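You operate a simulated robot arm through the tools that you are given. There is no shell and no other tool.

You run a simulated robot arm. Do the job below in one go: nothing can be reset, and whatever is moved stays where it is left.

TASK
Clear the white plate away, clean the table and push the chair in.
Fine: plate onto the wooden tray; wooden brush for the crumbs, yellow striped cloth for the stain, both put back; it is the grey chair. Set down upright: wooden brush, grey chair. What is to be rubbed or washed off counts as gone when no trace of it is left.
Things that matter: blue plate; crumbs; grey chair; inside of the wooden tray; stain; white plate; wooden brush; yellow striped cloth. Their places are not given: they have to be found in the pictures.

Only the result counts: the job must be done as asked and must still hold three seconds after the hand-in. Knocking over, shifting, dropping, spilling or breaking anything else fails it. Flat cloth is picked up by pressing the open fingertips on it (5 to 10 N) and closing them slowly along it; thin cloth reads only 2 to 8 mm in the jaws.

THE ROBOT
A 7-joint arm with a three-finger gripper, fixed in place. Base frame: the origin is on the floor under the middle of its stand, x ahead of it, y to its left, z up; the work surface is at about z = 0.75. Readings come in m, degrees, newtons and seconds.
It reaches about 1.342 m from its shoulder. Its first joint turns from -166.0 to 166.0 degrees. Payload 2.69 kg.
Tool frame: the origin (TCP) lies between the finger pads and is the grasp point; the fingertips stand 0.03 m ahead of it; z points along the fingers, y is the line along which they close. The gripper opens to 0.128 m; its body begins 0.117 m behind the TCP.
Orientation is told as [roll, pitch, yaw] about the base's x, y, z axes, in that order, counted from this pose: with the fingers straight down and closing along the base's y, the tool's x points along the base's -x, its y along +y and its z along -z.

THE INTERFACE
- The arm moves only by the tool arm_command. Its argument "moves" is a list of rows, each an object (a shift or turn left out is 0, a gripper value left out holds the last) with "dp": the shift along the base's x, y, z in m, a list of three; "dr": the turn, a rotation vector about the base's x, y, z in degrees, a list of three. In form: [{"dp": [dx, dy, dz], "dr": [rx, ry, rz]}, ...]. A call has 1 to 20 rows; each row shifts and turns the commanded pose from where the row before left it. "claw" is the closure, from 0 (fully open) to 1 (shut), set as the call begins (left out, the last holds). A row lasts 0.2 s, in which the tool goes at most 0.05 m and 8.6 degrees; a call with a longer step from one row to the next is refused whole, and so is a gripper value outside its range. Where a pose cannot be reached the arm comes as near as it can. A force on the tool above 50 N (or 10 N above the force at the start of the call, whichever is more), or a blocked arm, ends the call early, and 0.2 s more pass. Each finger travels about 0.127 m/s and halts on what it meets, pressing with about 20 N; the grip force reading is that of the motor and also rises with nothing between the fingers. The clock runs only during rows and for 0.2 s after the last one: add rows that do not move to give the fingers time. It gives the time, the measured TCP pose, the force on the tool (base axes), the opening and the grip force at its end, in the units of the frame above (readings bear some noise), with the torque about the TCP (base axes, N m) and any sound that the robot's microphone picked up.
- Cameras (640 x 400 px; columns grow to the right, rows downward): "scene" is fixed at [0.2186, -0.4996, 1.4866]; the picture's right is [0.78, -0.62, 0.00], its down [-0.43, -0.54, -0.72] and it looks along [0.45, 0.56, -0.69] (base axes); focal length 364 px, centre (320, 200). "wrist" rides on the gripper at [0.058, 0.054, -0.131] in the tool frame; the picture's right is [-0.68, 0.74, 0.00], its down [-0.62, -0.57, -0.55] and it looks along [-0.40, -0.37, 0.84] (tool axes); focal length 234 px, centre (320, 200).
- snapshot(camera): a new picture of that camera. No time passes.
- lift_body(by): moves the trunk up (or, below 0, down) by that many m; the arm rides with it, the base frame stays. It gives what a move gives, with no picture.
- pixel_to_xyz(camera, pixels): for up to 12 pixels [column, row] of the newest picture of that camera ("zoom" is the newest enlarged one), the place [x, y, z] in the base frame of the surface seen there, good to about 0.003 m. No time passes.
- zoom(camera, box): a new picture of the part [left, top, right, bottom] of that camera's present view, enlarged. No time passes.
- close_job(): hands the job in; it is judged then, once.

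Open the gripper and draw the arm clear of the work before you hand the job in, unless the task says otherwise.

The tools are called after "Emit:" as name(argument=value, ...) on one line, values as JSON. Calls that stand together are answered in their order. arm_command: Moves the arm, as the interface text tells. Its arguments: {"type":"object","properties":{"moves":{"type":"array","items":{"type":"object","properties":{"dp":{"type":"array","items":{"type":"number"}},"dr":{"type":"array","items":{"type":"number"}}}}},"claw":{"type":"number"}},"required":["moves"]} The other tools are called the same way: lift_body (by) moves the trunk up or down; snapshot (camera) takes a picture; pixel_to_xyz (camera, pixels) gives the place of the surface under pixels of a picture; zoom (camera, box) takes an enlarged picture of a part of a camera's view; close_job () hands the job in.

At the start:

```text
t: 0.0
eef_pos: [0.6397, 0.3839, 1.0213]
ee_rot: [0.0, 0.1, -0.1]
force: [-0.7, -0.8, 0.0]
ft_torque: [-0.01, 0.03, 0.04]
opening: 0.1277
finger_force: 0.0
trunk travel left (down, up): [-0.175, 0.175]
```

scene: 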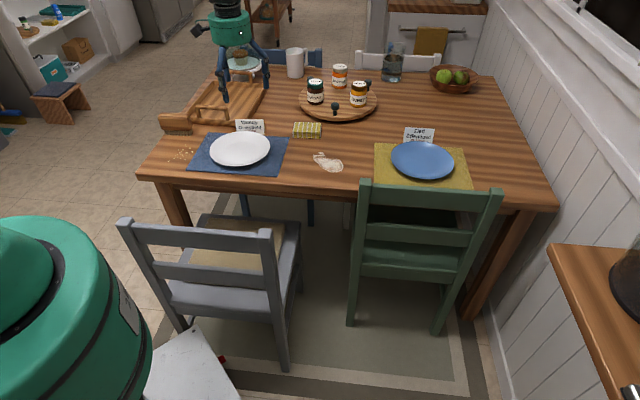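
wrist: 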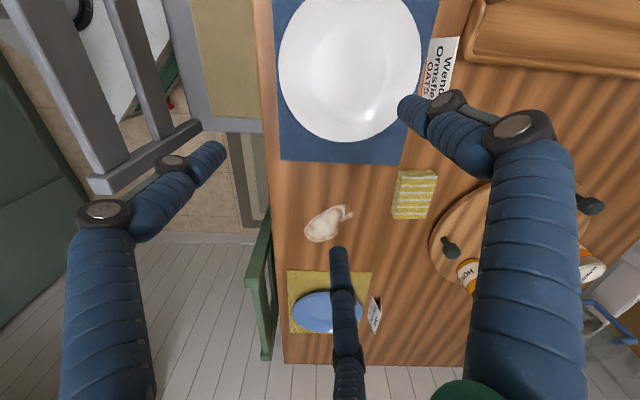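

The pictures show the white plate at about (240,150), crumbs near (182,154), a stain at (328,162), a cloth at (307,130), and the tray near (215,105). I'll zoom in to find the brush and the details.

Emit:
zoom(camera="scene", box=[130, 60, 290, 200])

Emit:
zoom(camera="scene", box=[260, 50, 420, 190])

Emit:
zoom(camera="scene", box=[100, 180, 320, 400])

Emit:
snapshot(camera="scene")

Emit:
snapshot(camera="wrist")

```text
2.86 times, centred on (210, 130) of scene
```

zoom: 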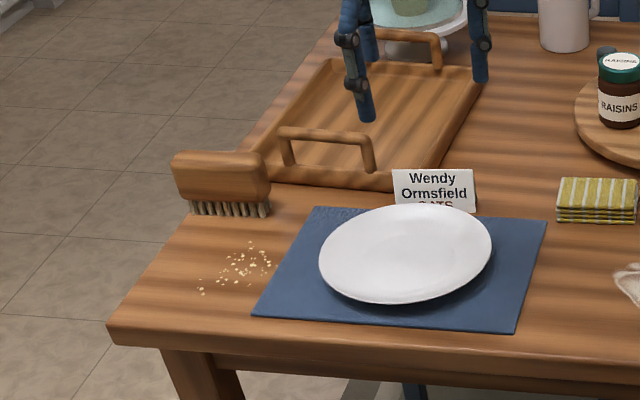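

```text
2.86 times, centred on (340, 120) of scene
```

zoom: 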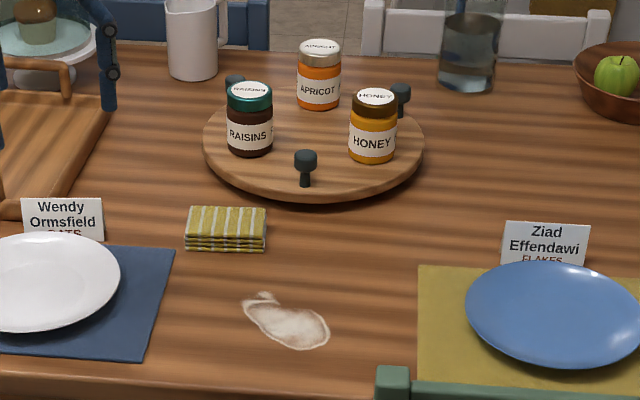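

```text
1.82 times, centred on (210, 290) of scene
```

zoom: 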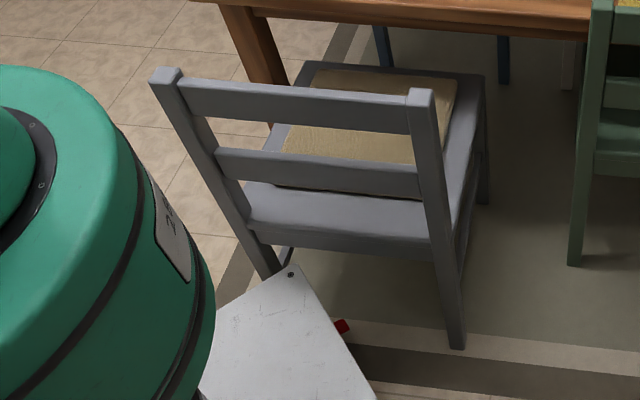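

```text
taken
```

scene: 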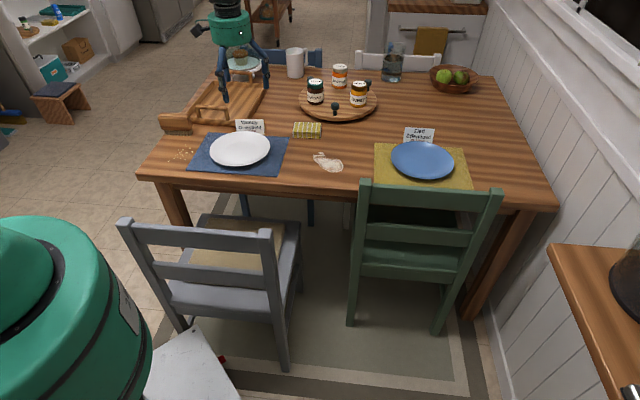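

```text
taken
```

wrist: 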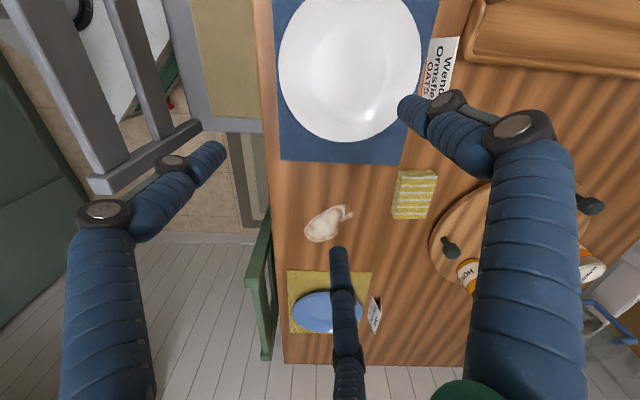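

Now I'll measure key points: plate rim, placemat, crumbs, brush, tray, stain, cloth.

Emit:
pixel_to_xyz(camera="scene", pixels=[[240, 149], [210, 151], [270, 147], [240, 132], [238, 166], [182, 154], [172, 158], [192, 156], [190, 147], [328, 162], [307, 126], [200, 115]])

Emit:
pixel_to_xyz(camera="scene", pixels=[[140, 175], [556, 204], [494, 78], [215, 78], [184, 118], [163, 115], [220, 132], [222, 100], [250, 85], [263, 93], [192, 128], [200, 95]])

Emit:
pixel_to_xyz(camera="scene", pixels=[[122, 222], [160, 226], [200, 230], [240, 233], [275, 236], [160, 266], [220, 275], [270, 285], [220, 290], [280, 360], [240, 240], [290, 230]])

```text
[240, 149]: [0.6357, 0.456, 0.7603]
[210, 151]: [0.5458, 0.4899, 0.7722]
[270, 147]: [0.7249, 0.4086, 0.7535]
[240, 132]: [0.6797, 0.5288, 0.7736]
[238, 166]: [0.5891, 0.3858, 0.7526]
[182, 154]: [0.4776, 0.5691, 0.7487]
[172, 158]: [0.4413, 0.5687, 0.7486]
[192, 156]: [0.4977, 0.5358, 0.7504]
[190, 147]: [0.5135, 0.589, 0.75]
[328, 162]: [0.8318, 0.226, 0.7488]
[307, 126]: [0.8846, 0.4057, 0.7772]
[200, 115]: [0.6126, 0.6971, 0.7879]
```

```text
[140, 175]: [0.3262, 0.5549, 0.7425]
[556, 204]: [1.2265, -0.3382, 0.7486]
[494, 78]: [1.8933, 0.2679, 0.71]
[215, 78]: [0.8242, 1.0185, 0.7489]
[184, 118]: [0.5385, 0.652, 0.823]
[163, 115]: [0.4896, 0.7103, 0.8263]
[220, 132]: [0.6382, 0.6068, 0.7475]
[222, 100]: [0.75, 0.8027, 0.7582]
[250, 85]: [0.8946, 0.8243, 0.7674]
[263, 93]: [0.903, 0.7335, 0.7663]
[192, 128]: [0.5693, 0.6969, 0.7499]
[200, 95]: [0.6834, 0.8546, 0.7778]
```

```text
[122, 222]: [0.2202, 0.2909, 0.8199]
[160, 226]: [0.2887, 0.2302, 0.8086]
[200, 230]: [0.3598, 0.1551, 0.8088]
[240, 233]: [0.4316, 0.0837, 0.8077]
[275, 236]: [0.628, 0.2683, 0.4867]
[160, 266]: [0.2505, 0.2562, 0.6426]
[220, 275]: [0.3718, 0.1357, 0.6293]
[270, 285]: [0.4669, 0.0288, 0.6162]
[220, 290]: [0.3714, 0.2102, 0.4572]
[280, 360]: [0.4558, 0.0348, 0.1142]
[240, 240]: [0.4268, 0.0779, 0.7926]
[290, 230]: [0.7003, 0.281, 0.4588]
```

The gripper hides part of the tray, so I'll move the arm up and to the left to see the tray, brush, and crumbs with the wrist camera.

Emit:
arm_command(moves=[{"dp": [0, 0, 0.04]}, {"dp": [0, 0, 0.04]}, {"dp": [0, 0, 0.04]}, {"dp": [-0.02, 0.04, 0.01]}, {"dp": [-0.02, 0.04, 0]}, {"dp": [-0.02, 0.04, 0]}, {"dp": [-0.02, 0.04, 0]}, {"dp": [-0.02, 0.04, 0]}, {"dp": [-0.02, 0.04, 0]}, {"dp": [-0.02, 0.04, 0]}, {"dp": [-0.02, 0.04, 0]}, {"dp": [-0.02, 0.04, 0]}, {"dp": [-0.02, 0.04, 0]}, {"dp": [-0.02, 0.04, 0]}, {"dp": [0, 0, 0]}], claw=0)

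```text
t: 3.2
eef_pos: [0.4208, 0.825, 1.1501]
ee_rot: [-0.1, 0.0, 0.0]
force: [-0.8, 0.1, 0.5]
ft_torque: [-0.07, -0.02, -0.01]
opening: 0.1277
finger_force: 0.1
trunk travel left (down, up): [-0.175, 0.175]
```

The arm is now at (0.42, 0.83, 1.15); I'll take pictures from both cameras.

Emit:
snapshot(camera="wrist")

Emit:
snapshot(camera="scene")

Emit:
zoom(camera="scene", box=[140, 60, 300, 160])

```text
taken
```

wrist: 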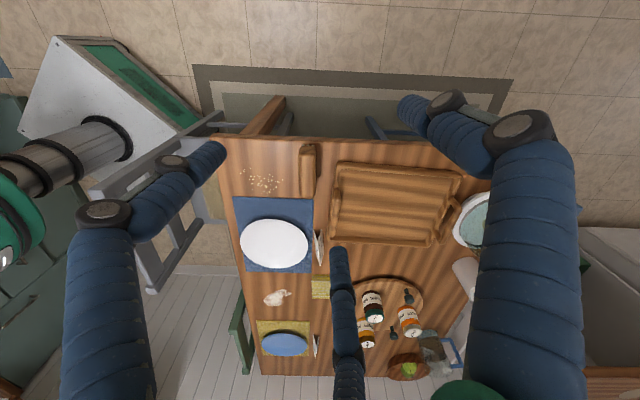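

```text
taken
```

scene: 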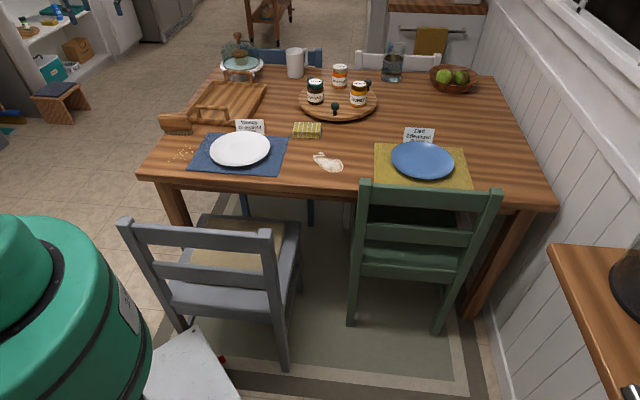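

```text
4.00 times, centred on (220, 110) of scene
```

zoom: 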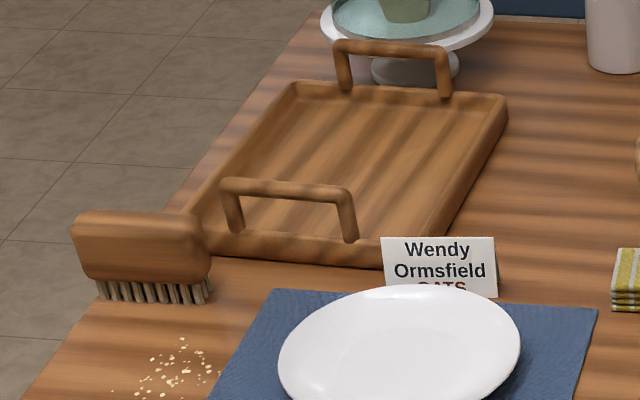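

The tray is fully visible in the zoom: its corners are at about (385,258), (507,100), (290,85), (205,250). I'll measure the tray, brush, and card.

Emit:
pixel_to_xyz(camera="zoom", pixels=[[384, 243], [504, 96], [292, 84], [230, 180], [340, 190], [345, 43], [440, 50], [330, 150], [300, 165], [380, 130], [280, 215], [460, 110]])

Emit:
pixel_to_xyz(camera="zoom", pixels=[[80, 222], [200, 222], [140, 245], [100, 270], [200, 270], [100, 215], [185, 216], [105, 295], [205, 298], [390, 240], [490, 240], [440, 265]])

Emit:
zoom(camera="wrist", box=[200, 120, 360, 220])

Emit:
zoom(camera="wrist", box=[310, 140, 500, 260])

```text
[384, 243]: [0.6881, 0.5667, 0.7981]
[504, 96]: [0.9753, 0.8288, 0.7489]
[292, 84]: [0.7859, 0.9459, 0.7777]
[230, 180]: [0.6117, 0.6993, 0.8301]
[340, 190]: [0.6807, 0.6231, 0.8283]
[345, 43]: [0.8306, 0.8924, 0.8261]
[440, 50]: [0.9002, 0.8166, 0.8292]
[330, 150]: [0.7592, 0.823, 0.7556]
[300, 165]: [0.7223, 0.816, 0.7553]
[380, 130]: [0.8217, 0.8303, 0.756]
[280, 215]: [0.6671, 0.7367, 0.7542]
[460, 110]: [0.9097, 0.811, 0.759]
```

```text
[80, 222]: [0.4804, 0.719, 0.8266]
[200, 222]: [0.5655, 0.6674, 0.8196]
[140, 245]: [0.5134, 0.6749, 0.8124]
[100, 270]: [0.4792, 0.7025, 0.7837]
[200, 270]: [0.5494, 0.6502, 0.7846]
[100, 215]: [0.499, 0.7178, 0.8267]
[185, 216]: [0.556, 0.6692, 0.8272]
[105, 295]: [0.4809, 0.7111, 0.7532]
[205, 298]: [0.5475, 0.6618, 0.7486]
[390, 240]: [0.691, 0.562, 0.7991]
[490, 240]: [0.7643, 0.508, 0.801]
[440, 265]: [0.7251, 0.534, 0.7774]
```

```text
4.00 times, centred on (280, 170) of wrist
```

zoom: 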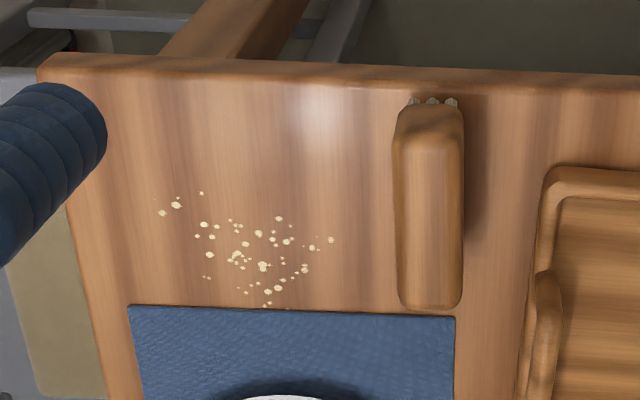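

```text
3.33 times, centred on (405, 200) of wrist
```

zoom: 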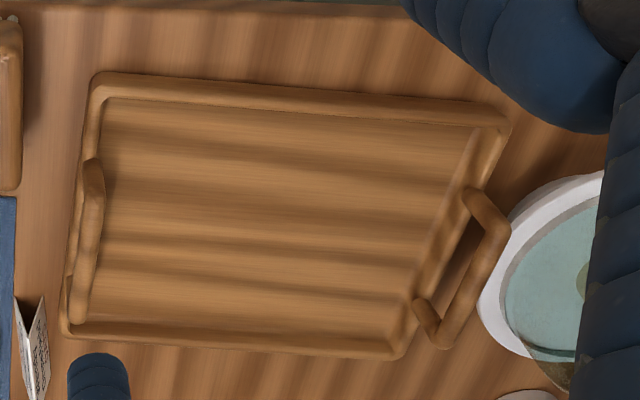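

The wrist zoom shows the tray interior with corners near (105,100), (475,128), (85,325), (395,340). I'll measure it, along with the plate rim and brush points from the wrist view.

Emit:
pixel_to_xyz(camera="zoom", pixels=[[97, 85], [495, 118], [68, 330], [398, 350], [120, 110], [460, 135], [100, 315], [385, 330], [92, 200], [85, 270], [250, 220], [20, 340]])

Emit:
zoom(camera="wrist", box=[220, 180, 340, 290])

```text
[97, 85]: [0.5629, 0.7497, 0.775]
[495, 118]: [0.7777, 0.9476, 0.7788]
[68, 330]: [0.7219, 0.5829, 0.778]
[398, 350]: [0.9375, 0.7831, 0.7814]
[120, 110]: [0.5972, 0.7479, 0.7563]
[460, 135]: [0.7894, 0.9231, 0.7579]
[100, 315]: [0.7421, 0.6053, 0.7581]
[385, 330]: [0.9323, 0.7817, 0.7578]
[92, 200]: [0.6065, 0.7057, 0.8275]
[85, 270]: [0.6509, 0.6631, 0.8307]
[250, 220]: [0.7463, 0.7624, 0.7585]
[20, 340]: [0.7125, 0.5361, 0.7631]
```

```text
3.64 times, centred on (280, 235) of wrist
```

zoom: 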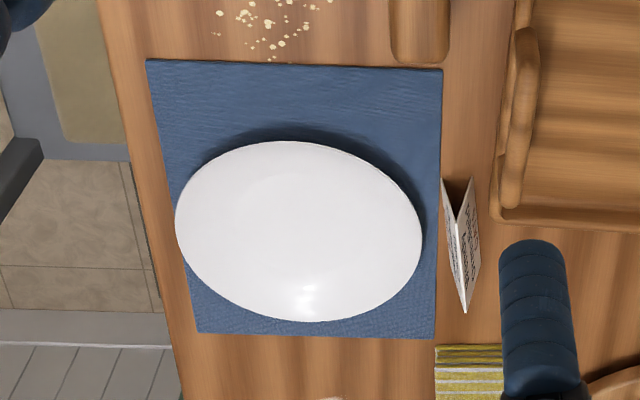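

Tray: outer about 0.29 × 0.23 m, centre near (0.75, 0.766), floor z 0.758. Now measuring the plate rim, mat, and card from this zoom.

Emit:
pixel_to_xyz(camera="zoom", pixels=[[180, 215], [417, 245], [285, 145], [315, 317], [210, 165], [395, 180], [210, 280], [395, 300], [300, 230], [150, 63], [440, 72], [200, 330]])

Emit:
pixel_to_xyz(camera="zoom", pixels=[[433, 335], [460, 225], [465, 310], [445, 182], [472, 180], [240, 230], [360, 230], [300, 180], [300, 280], [215, 10], [330, 5], [420, 40]])

```text
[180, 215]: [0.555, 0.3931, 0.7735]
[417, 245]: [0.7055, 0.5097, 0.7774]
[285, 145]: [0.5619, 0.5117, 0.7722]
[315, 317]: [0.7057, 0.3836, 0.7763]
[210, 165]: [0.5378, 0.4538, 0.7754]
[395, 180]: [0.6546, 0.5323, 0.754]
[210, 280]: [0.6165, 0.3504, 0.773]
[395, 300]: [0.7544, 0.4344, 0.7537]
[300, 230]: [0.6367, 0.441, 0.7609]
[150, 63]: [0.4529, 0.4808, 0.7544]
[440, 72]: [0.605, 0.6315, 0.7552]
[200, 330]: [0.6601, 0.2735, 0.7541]
```

```text
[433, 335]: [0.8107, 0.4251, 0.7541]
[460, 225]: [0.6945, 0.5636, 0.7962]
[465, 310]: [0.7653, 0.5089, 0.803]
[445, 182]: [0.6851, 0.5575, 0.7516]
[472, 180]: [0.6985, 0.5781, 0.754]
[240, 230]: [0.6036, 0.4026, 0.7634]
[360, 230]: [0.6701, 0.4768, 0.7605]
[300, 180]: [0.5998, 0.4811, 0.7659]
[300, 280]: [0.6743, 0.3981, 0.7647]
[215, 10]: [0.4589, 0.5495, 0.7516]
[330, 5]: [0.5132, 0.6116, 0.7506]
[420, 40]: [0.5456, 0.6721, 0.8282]
```

The plate's centre is about (0.635, 0.448), radius about 0.1, rim z about 0.775. Before planning the grip I'll measure my own fingertips in the wrist picture: tips near (215,150), (340,255), (405,105).

Emit:
pixel_to_xyz(camera="wrist", pixels=[[215, 155], [195, 170], [175, 195], [105, 212], [340, 255], [340, 270], [345, 320], [410, 110], [425, 120], [465, 150], [448, 100], [515, 125]])

Emit:
zoom(camera="wrist", box=[0, 60, 640, 400])

```text
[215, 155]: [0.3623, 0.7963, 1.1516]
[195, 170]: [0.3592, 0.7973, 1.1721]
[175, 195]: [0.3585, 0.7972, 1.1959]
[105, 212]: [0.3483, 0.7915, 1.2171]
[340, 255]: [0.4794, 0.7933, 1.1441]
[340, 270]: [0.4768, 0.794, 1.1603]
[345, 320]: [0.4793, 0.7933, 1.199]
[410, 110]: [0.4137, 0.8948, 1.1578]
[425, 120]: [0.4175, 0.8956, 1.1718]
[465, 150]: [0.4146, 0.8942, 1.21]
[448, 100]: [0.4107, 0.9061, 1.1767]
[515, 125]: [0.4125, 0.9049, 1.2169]
```

```text
1.00 times, centred on (320, 230) of wrist (not enlarged: the box is as wide or as high as the picture)
```

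zoom: 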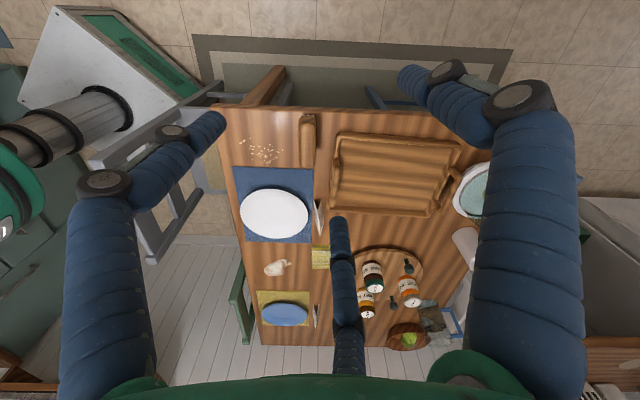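

The fingers sit 120° apart around the tool axis. To plan tilted grasps near the robot I also need to know where my own stand and shoulder are, and the chair/table edge geometry.

Emit:
pixel_to_xyz(camera="wrist", pixels=[[60, 45], [70, 120], [110, 140], [30, 165], [20, 220], [5, 250], [175, 150], [140, 270], [215, 135], [498, 120], [265, 350], [240, 300]])

Emit:
pixel_to_xyz(camera="scene", pixels=[[40, 230], [100, 290], [60, 350], [140, 340], [200, 360], [370, 185], [480, 195], [430, 190], [400, 230], [430, 272], [350, 320], [150, 180]])

```text
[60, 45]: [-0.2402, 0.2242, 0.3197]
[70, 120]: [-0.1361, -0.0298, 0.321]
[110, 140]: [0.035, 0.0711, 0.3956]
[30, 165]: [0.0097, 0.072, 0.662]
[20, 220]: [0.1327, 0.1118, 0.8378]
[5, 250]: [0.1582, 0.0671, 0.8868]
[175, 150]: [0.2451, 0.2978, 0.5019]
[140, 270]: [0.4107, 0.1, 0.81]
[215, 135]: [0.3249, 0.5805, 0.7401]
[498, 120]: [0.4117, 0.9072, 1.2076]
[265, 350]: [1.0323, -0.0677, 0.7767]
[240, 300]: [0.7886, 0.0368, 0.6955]
```

```text
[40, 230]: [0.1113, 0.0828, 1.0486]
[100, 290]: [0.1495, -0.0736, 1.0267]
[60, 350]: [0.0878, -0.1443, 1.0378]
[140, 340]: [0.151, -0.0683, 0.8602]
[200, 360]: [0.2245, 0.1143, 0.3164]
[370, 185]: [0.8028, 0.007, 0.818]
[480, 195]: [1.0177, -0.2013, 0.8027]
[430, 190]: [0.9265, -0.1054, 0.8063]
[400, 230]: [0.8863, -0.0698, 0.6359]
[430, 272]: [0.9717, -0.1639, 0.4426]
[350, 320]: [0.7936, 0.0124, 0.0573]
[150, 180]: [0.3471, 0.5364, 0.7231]
```

Robot shoulder is near (0,0,1.0), the green chair's back sits at v=(x+y)/√2≈0.577 while the grey one is at ≈0.357, and the table edge at ≈0.625. Before grasping, I'll close the gripper halfway in free air to see how the fingers travel.

Emit:
arm_command(moves=[{"dp": [0, 0, 0]}, {"dp": [0, 0, 0]}, {"dp": [0, 0, 0]}, {"dp": [0, 0, 0]}], claw=0.6)

Emit:
snapshot(camera="wrist")

```text
t: 4.2
eef_pos: [0.4212, 0.8257, 1.1503]
ee_rot: [0.0, 0.0, 0.0]
force: [-0.3, 0.1, 0.2]
ft_torque: [0.01, -0.03, -0.01]
opening: 0.0513
finger_force: 0.0
trunk travel left (down, up): [-0.175, 0.175]
```

```text
taken
```

wrist: 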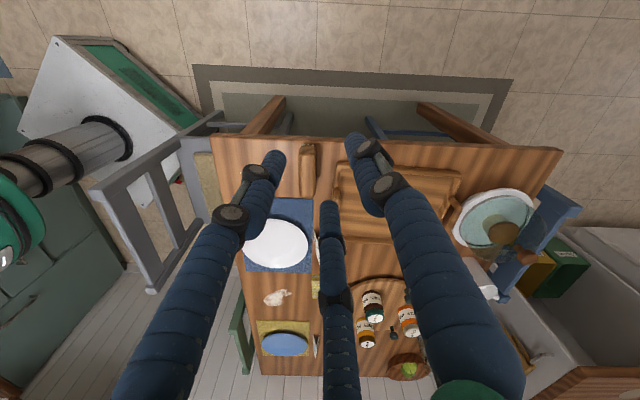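

The fingers moved inward radially. I'll measure the fingertip positions at this opening (tips at about (274,165), (330,212), (355,145)).

Emit:
pixel_to_xyz(camera="wrist", pixels=[[274, 165], [265, 175], [258, 195], [280, 160], [329, 212], [328, 230], [322, 220], [352, 143], [358, 155], [368, 175], [350, 165], [338, 225]])

```text
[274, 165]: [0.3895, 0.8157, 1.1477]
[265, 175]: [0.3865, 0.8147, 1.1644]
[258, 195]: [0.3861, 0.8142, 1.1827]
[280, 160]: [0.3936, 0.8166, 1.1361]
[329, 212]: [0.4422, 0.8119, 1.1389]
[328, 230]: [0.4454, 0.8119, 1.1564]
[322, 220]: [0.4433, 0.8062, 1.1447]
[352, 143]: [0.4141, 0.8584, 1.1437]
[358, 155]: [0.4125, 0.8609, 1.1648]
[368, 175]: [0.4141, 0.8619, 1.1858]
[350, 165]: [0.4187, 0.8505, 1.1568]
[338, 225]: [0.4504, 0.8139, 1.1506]
```

Finger geometry is clear: fingers at 120°, radius about 11 mm, centre distance = opening/2 + 0.011. I'll move to a staging pose in front of the plate's near rim with the hand yawed −45° and tilted 45° so the fingers point toward the table.

Emit:
arm_command(moves=[{"dp": [0.005, -0.044, 0], "dr": [0, 0, -7.5]}, {"dp": [0.005, -0.044, 0], "dr": [0, 0, -7.5]}, {"dp": [0.005, -0.044, 0], "dr": [0, 0, -7.5]}, {"dp": [0.005, -0.044, 0], "dr": [0, 0, -7.5]}, {"dp": [0.005, -0.044, 0], "dr": [0, 0, -7.5]}, {"dp": [0.005, -0.044, 0], "dr": [0, 0, -7.5]}, {"dp": [0.005, -0.044, -0.02], "dr": [5.3, -5.3, 0]}, {"dp": [0.005, -0.044, -0.02], "dr": [5.3, -5.3, 0]}, {"dp": [0.005, -0.044, -0.02], "dr": [5.3, -5.3, 0]}, {"dp": [0.005, -0.044, -0.02], "dr": [5.3, -5.3, 0]}, {"dp": [0.005, -0.044, -0.02], "dr": [5.3, -5.3, 0]}, {"dp": [0.005, -0.042, -0.02], "dr": [5.3, -5.3, 0]}, {"dp": [0, 0, 0]}, {"dp": [0, 0, 0]}], claw=0.5)

Emit:
snapshot(camera="scene")

Emit:
snapshot(camera="wrist")

```text
t: 7.2
eef_pos: [0.4781, 0.2948, 1.0297]
ee_rot: [44.8, 0.2, -45.0]
force: [2.4, 1.6, 7.2]
ft_torque: [-0.51, 0.6, 0.09]
opening: 0.064
finger_force: 0.0
trunk travel left (down, up): [-0.175, 0.175]
```

```text
taken
```

scene: 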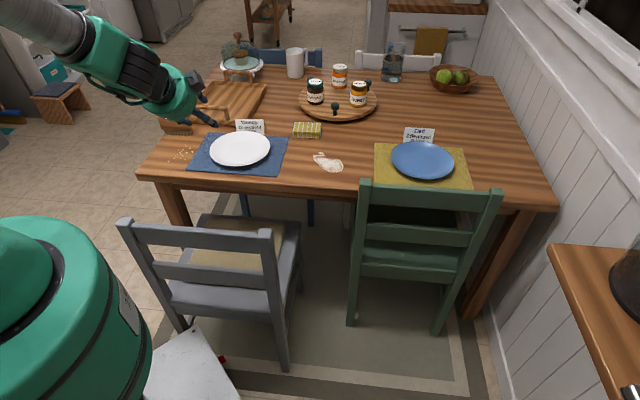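

```text
taken
```

wrist: 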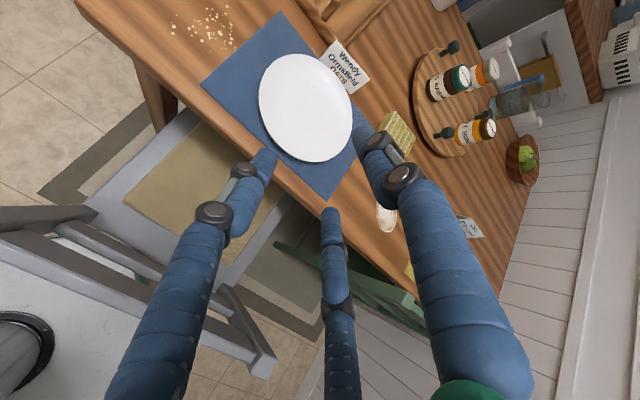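

The pose is reached with the arm coming in from upper left; force reads 7 N in free air, so I'll check with a still row to learn the offset in this tilt.

Emit:
arm_command(moves=[{"dp": [0, 0, 0]}, {"dp": [0, 0, 0]}, {"dp": [0, 0, 0]}])

```text
t: 8.0
eef_pos: [0.4793, 0.295, 1.0309]
ee_rot: [45.0, 0.0, -45.0]
force: [-0.1, 0.4, 0.9]
ft_torque: [0.01, -0.03, -0.01]
opening: 0.0641
finger_force: 0.0
trunk travel left (down, up): [-0.175, 0.175]
```

Force settles to about 0, fine. To get a deep grip on the plate I will slide it about 8 cm so its rim overhangs the near table edge; first I measure the cloth and card edges so my pushing fingers stay clear of them.

Emit:
zoom(camera="scene", box=[190, 110, 330, 190])

Emit:
pixel_to_xyz(camera="zoom", pixels=[[472, 65], [602, 65], [475, 90], [598, 100], [475, 122], [598, 125], [530, 85], [208, 60], [325, 62], [208, 95], [325, 95], [265, 75]])

```text
4.57 times, centred on (260, 150) of scene
```

zoom: 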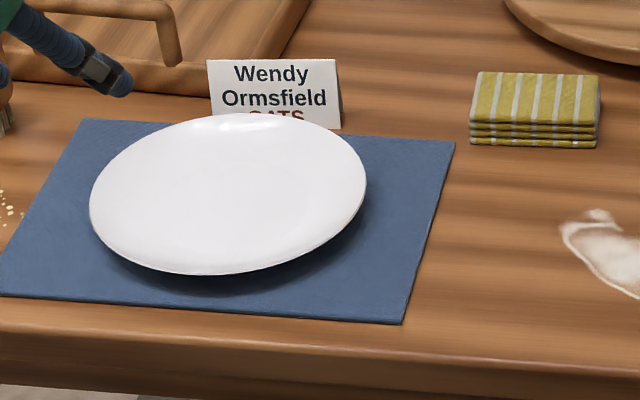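

```text
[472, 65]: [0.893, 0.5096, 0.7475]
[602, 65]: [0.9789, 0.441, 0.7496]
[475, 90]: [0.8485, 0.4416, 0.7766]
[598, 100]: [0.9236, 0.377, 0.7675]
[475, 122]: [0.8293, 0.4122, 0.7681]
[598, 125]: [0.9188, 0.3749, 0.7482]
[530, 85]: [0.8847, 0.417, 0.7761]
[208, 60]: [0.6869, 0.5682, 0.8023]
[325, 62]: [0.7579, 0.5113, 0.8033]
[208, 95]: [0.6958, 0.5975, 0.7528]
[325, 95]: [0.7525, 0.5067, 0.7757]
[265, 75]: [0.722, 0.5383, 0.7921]
```

Cloth's nearest corner is at (0.829, 0.412) and the card spans (0.687,0.568)–(0.758,0.511), so there is room to push the plate from its +x side. I'll refine the plate rim, then go up-right of it with closed fingers pointing down.

Emit:
pixel_to_xyz(camera="zoom", pixels=[[93, 205], [363, 185], [230, 116], [200, 271], [120, 165], [330, 225], [330, 140], [120, 240], [280, 262], [220, 190], [180, 190], [290, 180]])

Emit:
arm_command(moves=[{"dp": [0.037, 0.019, 0], "dr": [-5.3, 5.3, 0]}, {"dp": [0.037, 0.019, 0], "dr": [-5.3, 5.3, 0]}, {"dp": [0.037, 0.019, 0], "dr": [-5.3, 5.3, 0]}, {"dp": [0.037, 0.019, 0], "dr": [-5.3, 5.3, 0]}, {"dp": [0.037, 0.019, 0], "dr": [-5.3, 5.3, 0]}, {"dp": [0.037, 0.019, 0], "dr": [-5.3, 5.3, 0]}, {"dp": [0.037, 0.018, 0]}, {"dp": [0.04, 0.018, -0.03]}, {"dp": [0, 0, 0]}, {"dp": [0, 0, 0]}, {"dp": [0, 0, 0]}], claw=1.0)

```text
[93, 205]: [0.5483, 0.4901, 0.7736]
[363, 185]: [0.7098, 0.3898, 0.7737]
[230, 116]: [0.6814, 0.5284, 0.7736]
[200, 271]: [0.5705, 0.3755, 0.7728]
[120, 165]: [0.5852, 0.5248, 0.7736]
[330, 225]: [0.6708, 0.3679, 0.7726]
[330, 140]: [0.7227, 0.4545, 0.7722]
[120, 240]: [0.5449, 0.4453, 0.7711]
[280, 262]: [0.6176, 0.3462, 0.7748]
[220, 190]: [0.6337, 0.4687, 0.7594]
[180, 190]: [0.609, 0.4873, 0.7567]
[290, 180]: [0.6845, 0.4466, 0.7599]
```

```text
refused: row 8 steps farther than a row can; nothing moved
```

Rim fits centre about (0.633, 0.446), R about 0.098. Row 8 was slightly too long, so I resend the move with smaller steps.

Emit:
arm_command(moves=[{"dp": [0.037, 0.019, 0], "dr": [-5.3, 5.3, 0]}, {"dp": [0.037, 0.019, 0], "dr": [-5.3, 5.3, 0]}, {"dp": [0.037, 0.019, 0], "dr": [-5.3, 5.3, 0]}, {"dp": [0.037, 0.019, 0], "dr": [-5.3, 5.3, 0]}, {"dp": [0.037, 0.019, 0], "dr": [-5.3, 5.3, 0]}, {"dp": [0.037, 0.019, 0], "dr": [-5.3, 5.3, 0]}, {"dp": [0.037, 0.018, 0]}, {"dp": [0.04, 0.018, 0]}, {"dp": [0, 0, -0.03]}, {"dp": [0, 0, 0]}, {"dp": [0, 0, 0]}, {"dp": [0, 0, 0]}], claw=1.0)

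Emit:
snapshot(camera="wrist")

Emit:
snapshot(camera="scene")

```text
t: 10.6
eef_pos: [0.7781, 0.4488, 0.9975]
ee_rot: [-0.2, 0.0, -45.1]
force: [0.0, 0.6, -0.7]
ft_torque: [0.02, 0.01, 0.01]
opening: 0.0024
finger_force: 19.6
trunk travel left (down, up): [-0.175, 0.175]
```

```text
taken
```

wrist: 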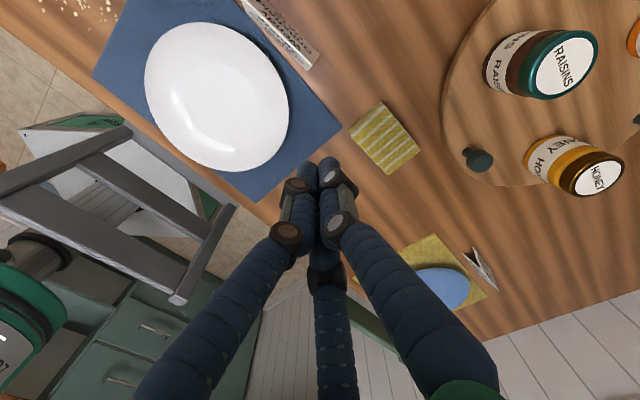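

```text
taken
```

scene: 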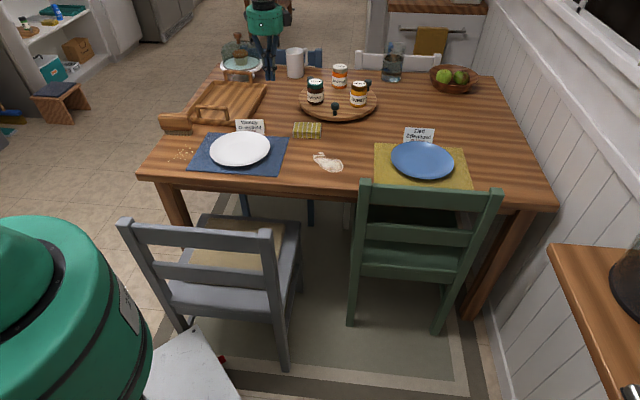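

Fingers are closed and above a clear spot at (0.778, 0.449). I'll shift slightly to y 0.443 and descend so the tips are about 5 mm above the mat, beside the plate's +x rim.

Emit:
arm_command(moves=[{"dp": [0, -0.006, -0.04]}, {"dp": [0, 0, -0.04]}, {"dp": [0, 0, -0.04]}, {"dp": [0, 0, -0.035]}, {"dp": [0, 0, -0.025]}, {"dp": [0, 0, -0.015]}, {"dp": [0, 0, -0.0135]}, {"dp": [0, 0, 0]}, {"dp": [0, 0, 0]}])

Emit:
zoom(camera="scene", box=[190, 90, 350, 190])

Emit:
snapshot(camera="wrist")

```text
t: 12.6
eef_pos: [0.7799, 0.4427, 0.7913]
ee_rot: [0.0, 0.1, -45.0]
force: [0.1, 0.4, 0.2]
ft_torque: [0.03, -0.02, 0.0]
opening: 0.0025
finger_force: 20.2
trunk travel left (down, up): [-0.175, 0.175]
```

```text
4.00 times, centred on (270, 140) of scene
```

zoom: 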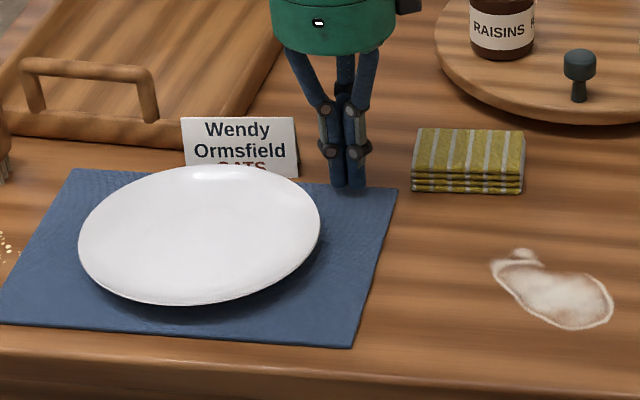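

```text
taken
```

wrist: 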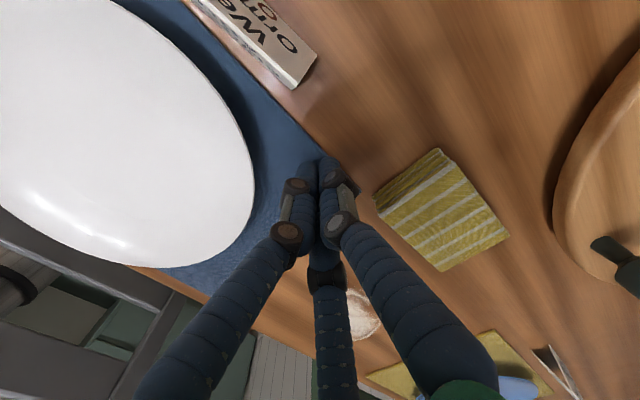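

The fingers stand beside the plate, clear of card and cloth. I'll push in −x slowly, first about 3 cm past contact, and check.

Emit:
arm_command(moves=[{"dp": [-0.012, 0, 0]}, {"dp": [-0.008, 0, 0]}, {"dp": [-0.006, 0, 0]}, {"dp": [-0.006, 0, 0]}, {"dp": [-0.006, 0, 0]}, {"dp": [-0.006, 0, 0]}, {"dp": [-0.006, 0, 0]}, {"dp": [0, 0, 0]}])

Emit:
zoom(camera="scene", box=[190, 90, 350, 190])

```text
t: 14.4
eef_pos: [0.7274, 0.4419, 0.7916]
ee_rot: [0.0, 0.1, -45.0]
force: [-0.2, -0.5, -0.8]
ft_torque: [-0.02, -0.02, 0.01]
opening: 0.0023
finger_force: 19.9
trunk travel left (down, up): [-0.175, 0.175]
```

```text
4.00 times, centred on (270, 140) of scene
```

zoom: 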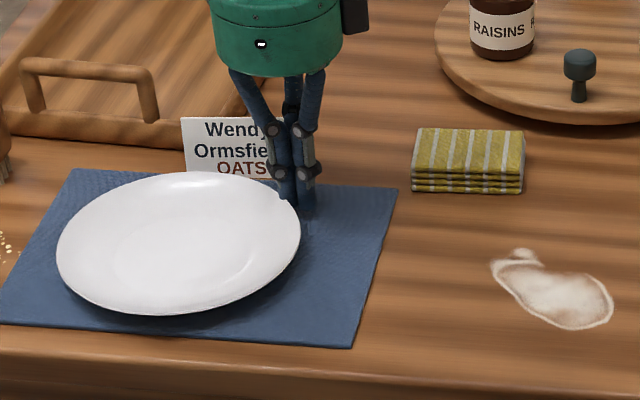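

The plate slid about 2.7 cm and the mat stayed put. I'll push another 3 cm in −x, then back off and rise.

Emit:
arm_command(moves=[{"dp": [-0.006, 0, 0]}, {"dp": [-0.006, 0, 0]}, {"dp": [-0.006, 0, 0]}, {"dp": [-0.006, 0, 0]}, {"dp": [-0.006, 0, 0]}, {"dp": [0, 0, 0]}, {"dp": [0.01, 0, 0]}, {"dp": [0, 0, 0.04]}, {"dp": [0, 0, 0.04]}, {"dp": [0, 0, 0.04]}, {"dp": [0, 0, 0]}])

Emit:
zoom(camera="scene", box=[170, 90, 330, 190])

Emit:
pixel_to_xyz(camera="scene", pixels=[[235, 150], [203, 158]])

```text
t: 16.8
eef_pos: [0.7078, 0.4423, 0.9119]
ee_rot: [0.1, 0.1, -45.1]
force: [-0.2, 0.8, 0.0]
ft_torque: [0.03, -0.04, 0.01]
opening: 0.0023
finger_force: 20.5
trunk travel left (down, up): [-0.175, 0.175]
```

```text
4.00 times, centred on (250, 140) of scene
```

zoom: 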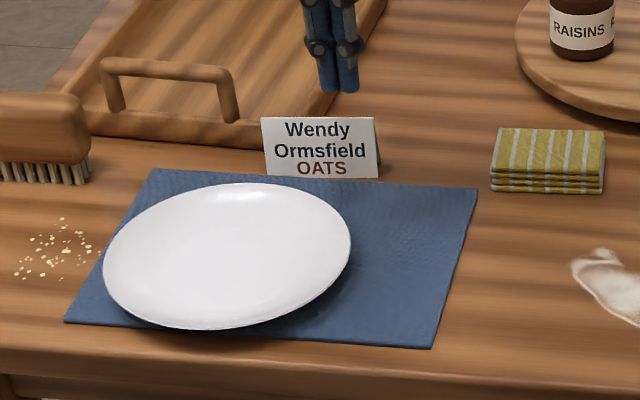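

```text
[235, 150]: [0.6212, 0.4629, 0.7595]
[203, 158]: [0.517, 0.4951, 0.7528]
```

Now the plate is shifted left; I'll measure its rim for the new centre.

Emit:
pixel_to_xyz(camera="zoom", pixels=[[107, 262], [347, 240], [245, 185], [205, 326], [140, 215], [310, 285], [325, 205], [130, 300], [260, 317], [230, 245]])

```text
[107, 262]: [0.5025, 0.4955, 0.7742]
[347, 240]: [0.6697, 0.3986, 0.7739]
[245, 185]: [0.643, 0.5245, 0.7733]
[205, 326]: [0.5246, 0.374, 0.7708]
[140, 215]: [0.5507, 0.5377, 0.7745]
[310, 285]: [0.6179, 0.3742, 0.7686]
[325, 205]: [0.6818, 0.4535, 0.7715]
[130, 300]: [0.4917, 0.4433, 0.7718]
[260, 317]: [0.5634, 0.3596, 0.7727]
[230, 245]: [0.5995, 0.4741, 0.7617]
```

Plate centre is now about (0.585, 0.449). I'll hop over to its +y side at (0.582, 0.598) above the card height and descend beside the rim.

Emit:
arm_command(moves=[{"dp": [-0.025, 0.031, 0.005]}, {"dp": [-0.025, 0.031, 0]}, {"dp": [-0.025, 0.031, 0]}, {"dp": [-0.025, 0.031, 0]}, {"dp": [-0.026, 0.031, 0]}, {"dp": [0, 0, -0.035]}, {"dp": [0, 0, -0.035]}, {"dp": [0, 0, -0.03]}, {"dp": [0, 0, -0.025]}, {"dp": [0, 0, 0]}, {"dp": [0, 0, 0]}])

Emit:
zoom(camera="scene", box=[150, 90, 310, 190])

```text
t: 19.2
eef_pos: [0.5822, 0.5958, 0.7909]
ee_rot: [-0.1, 0.0, -45.0]
force: [0.0, 0.2, 0.1]
ft_torque: [-0.05, 0.0, 0.02]
opening: 0.0024
finger_force: 19.8
trunk travel left (down, up): [-0.175, 0.175]
```

```text
4.00 times, centred on (230, 140) of scene
```

zoom: 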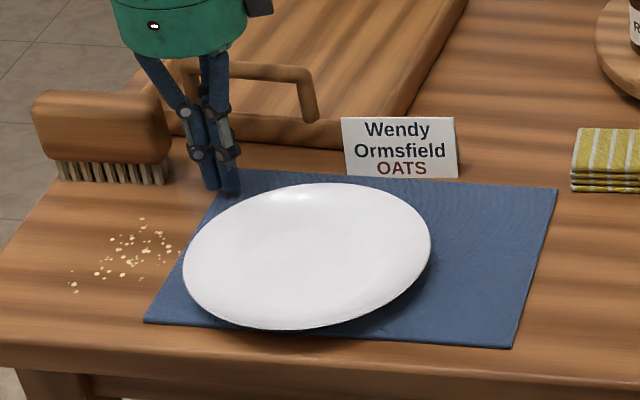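

Ready beside the rim. I'll push in −y slowly, first part way.

Emit:
arm_command(moves=[{"dp": [0, -0.012, 0]}, {"dp": [0, -0.008, 0]}, {"dp": [0, -0.006, 0]}, {"dp": [0, -0.006, 0]}, {"dp": [0, -0.006, 0]}, {"dp": [0, -0.006, 0]}, {"dp": [0, -0.006, 0]}, {"dp": [0, -0.006, 0]}, {"dp": [0, -0.006, 0]}, {"dp": [0, -0.006, 0]}, {"dp": [0, 0, 0]}])

Emit:
zoom(camera="scene", box=[150, 90, 310, 190])

```text
t: 21.6
eef_pos: [0.5825, 0.5279, 0.7929]
ee_rot: [0.0, -0.1, -44.9]
force: [-0.6, 0.3, 0.7]
ft_torque: [0.02, 0.01, 0.03]
opening: 0.0025
finger_force: 19.9
trunk travel left (down, up): [-0.175, 0.175]
```

```text
4.00 times, centred on (230, 140) of scene
```

zoom: 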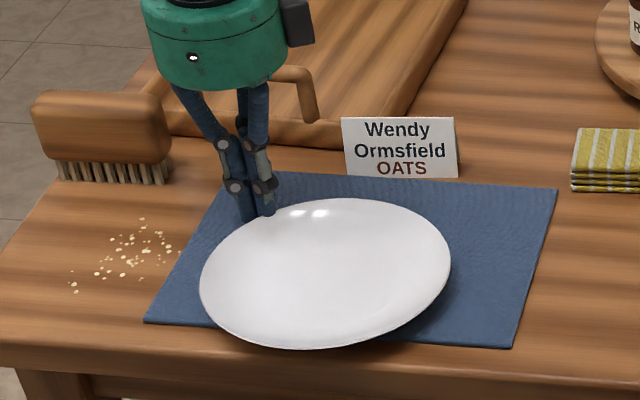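

The plate follows well. I'll continue 4 cm further in −y.

Emit:
arm_command(moves=[{"dp": [0, -0.006, 0]}, {"dp": [0, -0.006, 0]}, {"dp": [0, -0.006, 0]}, {"dp": [0, -0.006, 0]}, {"dp": [0, -0.006, 0]}, {"dp": [0, -0.006, 0]}, {"dp": [0, 0, 0]}])

Emit:
zoom(camera="scene", box=[150, 90, 310, 190])

Emit:
pixel_to_xyz(camera="zoom", pixels=[[225, 300], [462, 280], [360, 216], [320, 368], [255, 345], [445, 315], [440, 240], [290, 360], [380, 360], [340, 280]])

```text
t: 23.2
eef_pos: [0.5811, 0.4907, 0.7924]
ee_rot: [0.0, 0.0, -45.0]
force: [-0.7, 1.0, -1.0]
ft_torque: [0.02, -0.01, 0.0]
opening: 0.0022
finger_force: 20.1
trunk travel left (down, up): [-0.175, 0.175]
```

```text
4.00 times, centred on (230, 140) of scene
```

zoom: 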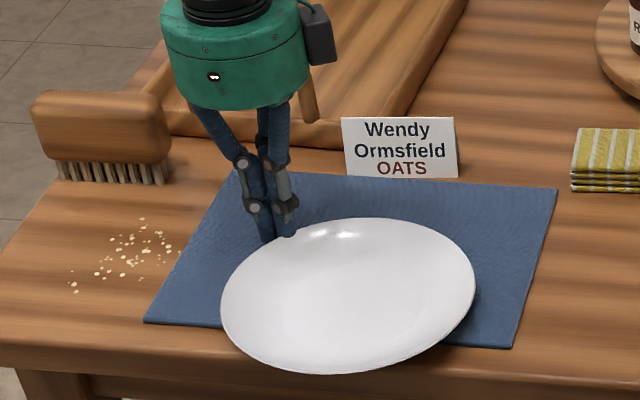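

```text
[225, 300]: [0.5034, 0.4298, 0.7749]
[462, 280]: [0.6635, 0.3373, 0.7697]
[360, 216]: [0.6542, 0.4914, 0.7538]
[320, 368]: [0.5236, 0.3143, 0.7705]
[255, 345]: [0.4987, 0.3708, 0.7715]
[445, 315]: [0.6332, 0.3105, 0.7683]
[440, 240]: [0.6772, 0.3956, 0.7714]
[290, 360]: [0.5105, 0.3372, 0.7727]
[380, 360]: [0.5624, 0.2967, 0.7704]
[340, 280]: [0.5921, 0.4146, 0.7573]
```

Plate centre is about (0.587, 0.382), overhanging roughly 3.5–4 cm. I'll push 1.2 cm more, back off, and rise.

Emit:
arm_command(moves=[{"dp": [0, -0.006, 0]}, {"dp": [0, -0.006, 0]}, {"dp": [0, 0, 0]}, {"dp": [0, 0.012, 0]}, {"dp": [0, 0, 0.04]}, {"dp": [0, 0, 0.04]}, {"dp": [0, 0, 0.05]}, {"dp": [0, 0, 0.05]}, {"dp": [0, 0, 0.03]}, {"dp": [0, 0, 0]}])

Emit:
zoom(camera="scene", box=[170, 110, 330, 210])

Emit:
pixel_to_xyz(camera="zoom", pixels=[[150, 215], [388, 200], [290, 135], [245, 294], [190, 272], [370, 235], [360, 155], [180, 165], [300, 288], [260, 200], [480, 320], [100, 290]])

```text
t: 25.4
eef_pos: [0.5822, 0.4911, 1.0021]
ee_rot: [-0.1, 0.1, -45.1]
force: [0.2, -0.3, 0.4]
ft_torque: [0.04, -0.03, -0.02]
opening: 0.0024
finger_force: 19.8
trunk travel left (down, up): [-0.175, 0.175]
```

```text
4.00 times, centred on (250, 160) of scene
```

zoom: 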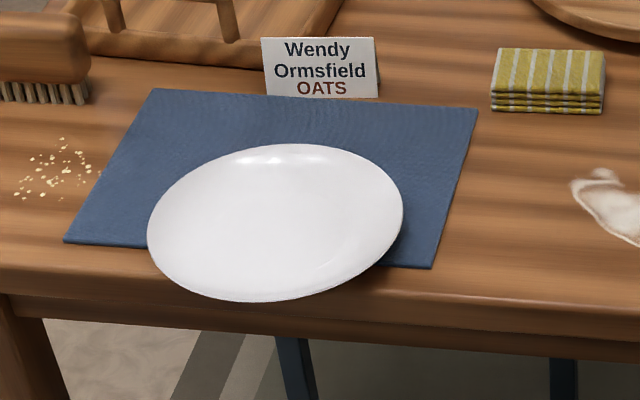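

```text
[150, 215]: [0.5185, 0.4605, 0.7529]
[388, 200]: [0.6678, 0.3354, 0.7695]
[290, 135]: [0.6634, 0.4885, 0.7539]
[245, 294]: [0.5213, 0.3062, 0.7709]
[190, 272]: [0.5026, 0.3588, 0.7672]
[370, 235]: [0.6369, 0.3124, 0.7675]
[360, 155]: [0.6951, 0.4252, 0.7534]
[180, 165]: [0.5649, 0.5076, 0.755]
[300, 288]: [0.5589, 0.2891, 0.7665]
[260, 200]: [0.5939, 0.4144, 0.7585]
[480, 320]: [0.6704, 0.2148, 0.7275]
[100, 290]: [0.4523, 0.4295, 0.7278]
```

Now I'll fit the plate rim precisely at its new place.

Emit:
pixel_to_xyz(camera="zoom", pixels=[[151, 228], [400, 213], [290, 146], [250, 299], [175, 190], [385, 245], [365, 165], [185, 276], [310, 290], [220, 158], [345, 155], [215, 292]])

Emit:
pixel_to_xyz(camera="scene", pixels=[[150, 178], [170, 179], [300, 185], [330, 188], [160, 182], [310, 190]])

```text
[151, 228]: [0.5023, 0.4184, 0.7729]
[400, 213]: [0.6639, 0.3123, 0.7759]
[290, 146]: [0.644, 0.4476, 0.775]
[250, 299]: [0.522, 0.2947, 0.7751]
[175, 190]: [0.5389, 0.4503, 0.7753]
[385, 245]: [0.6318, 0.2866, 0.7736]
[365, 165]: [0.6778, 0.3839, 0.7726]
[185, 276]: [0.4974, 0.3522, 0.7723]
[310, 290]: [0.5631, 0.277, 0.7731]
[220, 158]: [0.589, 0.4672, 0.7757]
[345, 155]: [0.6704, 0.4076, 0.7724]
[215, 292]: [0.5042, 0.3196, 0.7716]
```

```text
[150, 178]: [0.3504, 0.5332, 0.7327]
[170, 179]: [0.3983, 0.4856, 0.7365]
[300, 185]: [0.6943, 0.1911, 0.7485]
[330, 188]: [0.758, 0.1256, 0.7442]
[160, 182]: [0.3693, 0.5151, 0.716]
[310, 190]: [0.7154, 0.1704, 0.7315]
```

The plate now overhangs the edge by about 5 cm (centre (0.583, 0.369), rim at v≈0.574 vs. edge 0.625). I'll move to a staging pose behind the overhang with fingers tilted to 35° below horizontal, half open.

Emit:
arm_command(moves=[{"dp": [-0.0126, -0.028, 0], "dr": [4.86, -4.86, 0]}, {"dp": [-0.0126, -0.028, 0], "dr": [4.86, -4.86, 0]}, {"dp": [-0.0126, -0.028, 0], "dr": [4.86, -4.86, 0]}, {"dp": [-0.0126, -0.028, 0], "dr": [4.86, -4.86, 0]}, {"dp": [-0.0126, -0.028, 0], "dr": [4.86, -4.86, 0]}, {"dp": [-0.0126, -0.028, 0], "dr": [4.86, -4.86, 0]}, {"dp": [-0.0126, -0.028, 0], "dr": [4.86, -4.86, 0]}, {"dp": [-0.0128, -0.028, 0], "dr": [4.86, -4.86, 0]}, {"dp": [0, 0, -0.03]}, {"dp": [0, 0, 0]}, {"dp": [0, 0, 0]}, {"dp": [0, 0, 0]}], claw=0.5)

Emit:
snapshot(camera="scene")

Emit:
snapshot(camera="wrist")

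```text
t: 28.0
eef_pos: [0.4793, 0.2676, 0.9711]
ee_rot: [55.0, 0.0, -45.1]
force: [0.0, 0.2, 0.8]
ft_torque: [0.02, -0.04, 0.01]
opening: 0.0641
finger_force: 0.0
trunk travel left (down, up): [-0.175, 0.175]
```

```text
taken
```

scene: 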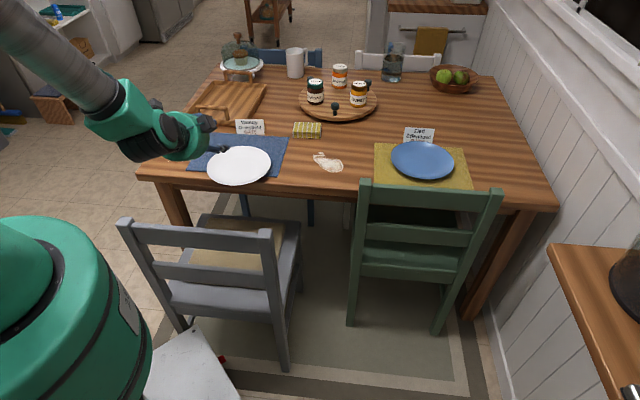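

```text
taken
```

wrist: 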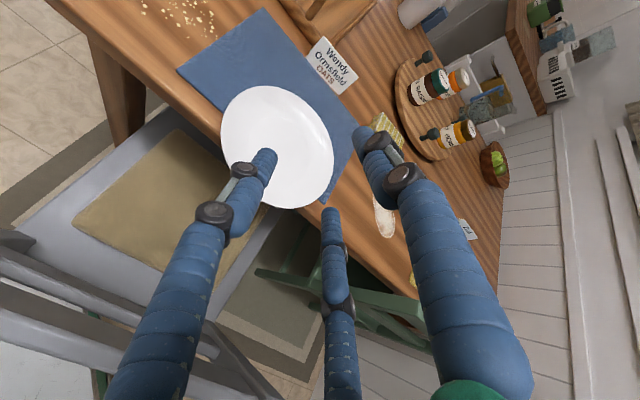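

The staging pose is good: (0.479, 0.268, 0.971), roll 55°. I'll descend straight to z 0.80, outside the rim.

Emit:
arm_command(moves=[{"dp": [0, 0, -0.04]}, {"dp": [0, 0, -0.04]}, {"dp": [0, 0, -0.04]}, {"dp": [0, 0, -0.03]}, {"dp": [0, 0, -0.022]}, {"dp": [0, 0, 0]}, {"dp": [0, 0, 0]}])

Emit:
snapshot(camera="wrist")

Emit:
zoom(camera="scene", box=[130, 110, 330, 235])

```text
t: 29.6
eef_pos: [0.4834, 0.2698, 0.7994]
ee_rot: [55.0, 0.0, -45.0]
force: [-0.6, 0.0, -0.4]
ft_torque: [-0.01, 0.0, 0.0]
opening: 0.064
finger_force: 0.0
trunk travel left (down, up): [-0.175, 0.175]
```

```text
taken
```

wrist: 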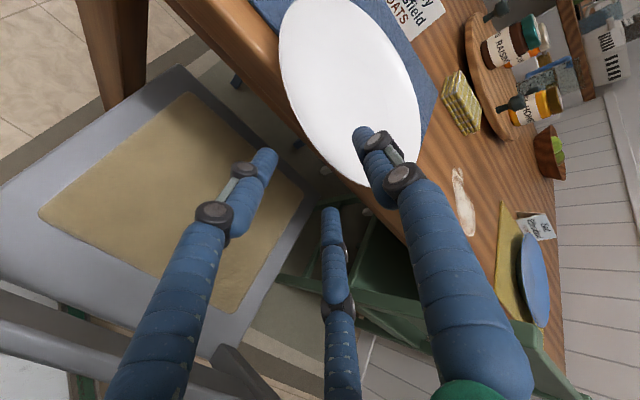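

```text
3.20 times, centred on (230, 172) of scene
```

zoom: 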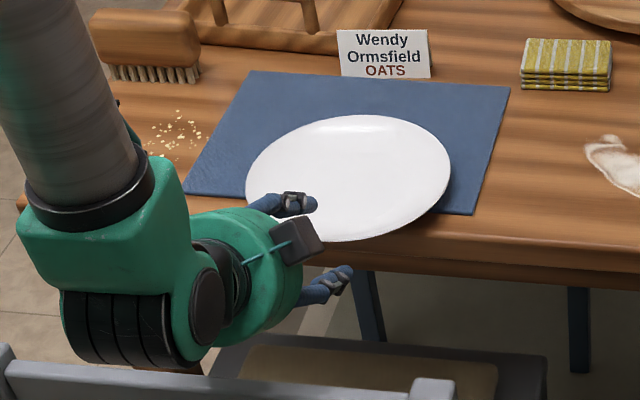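

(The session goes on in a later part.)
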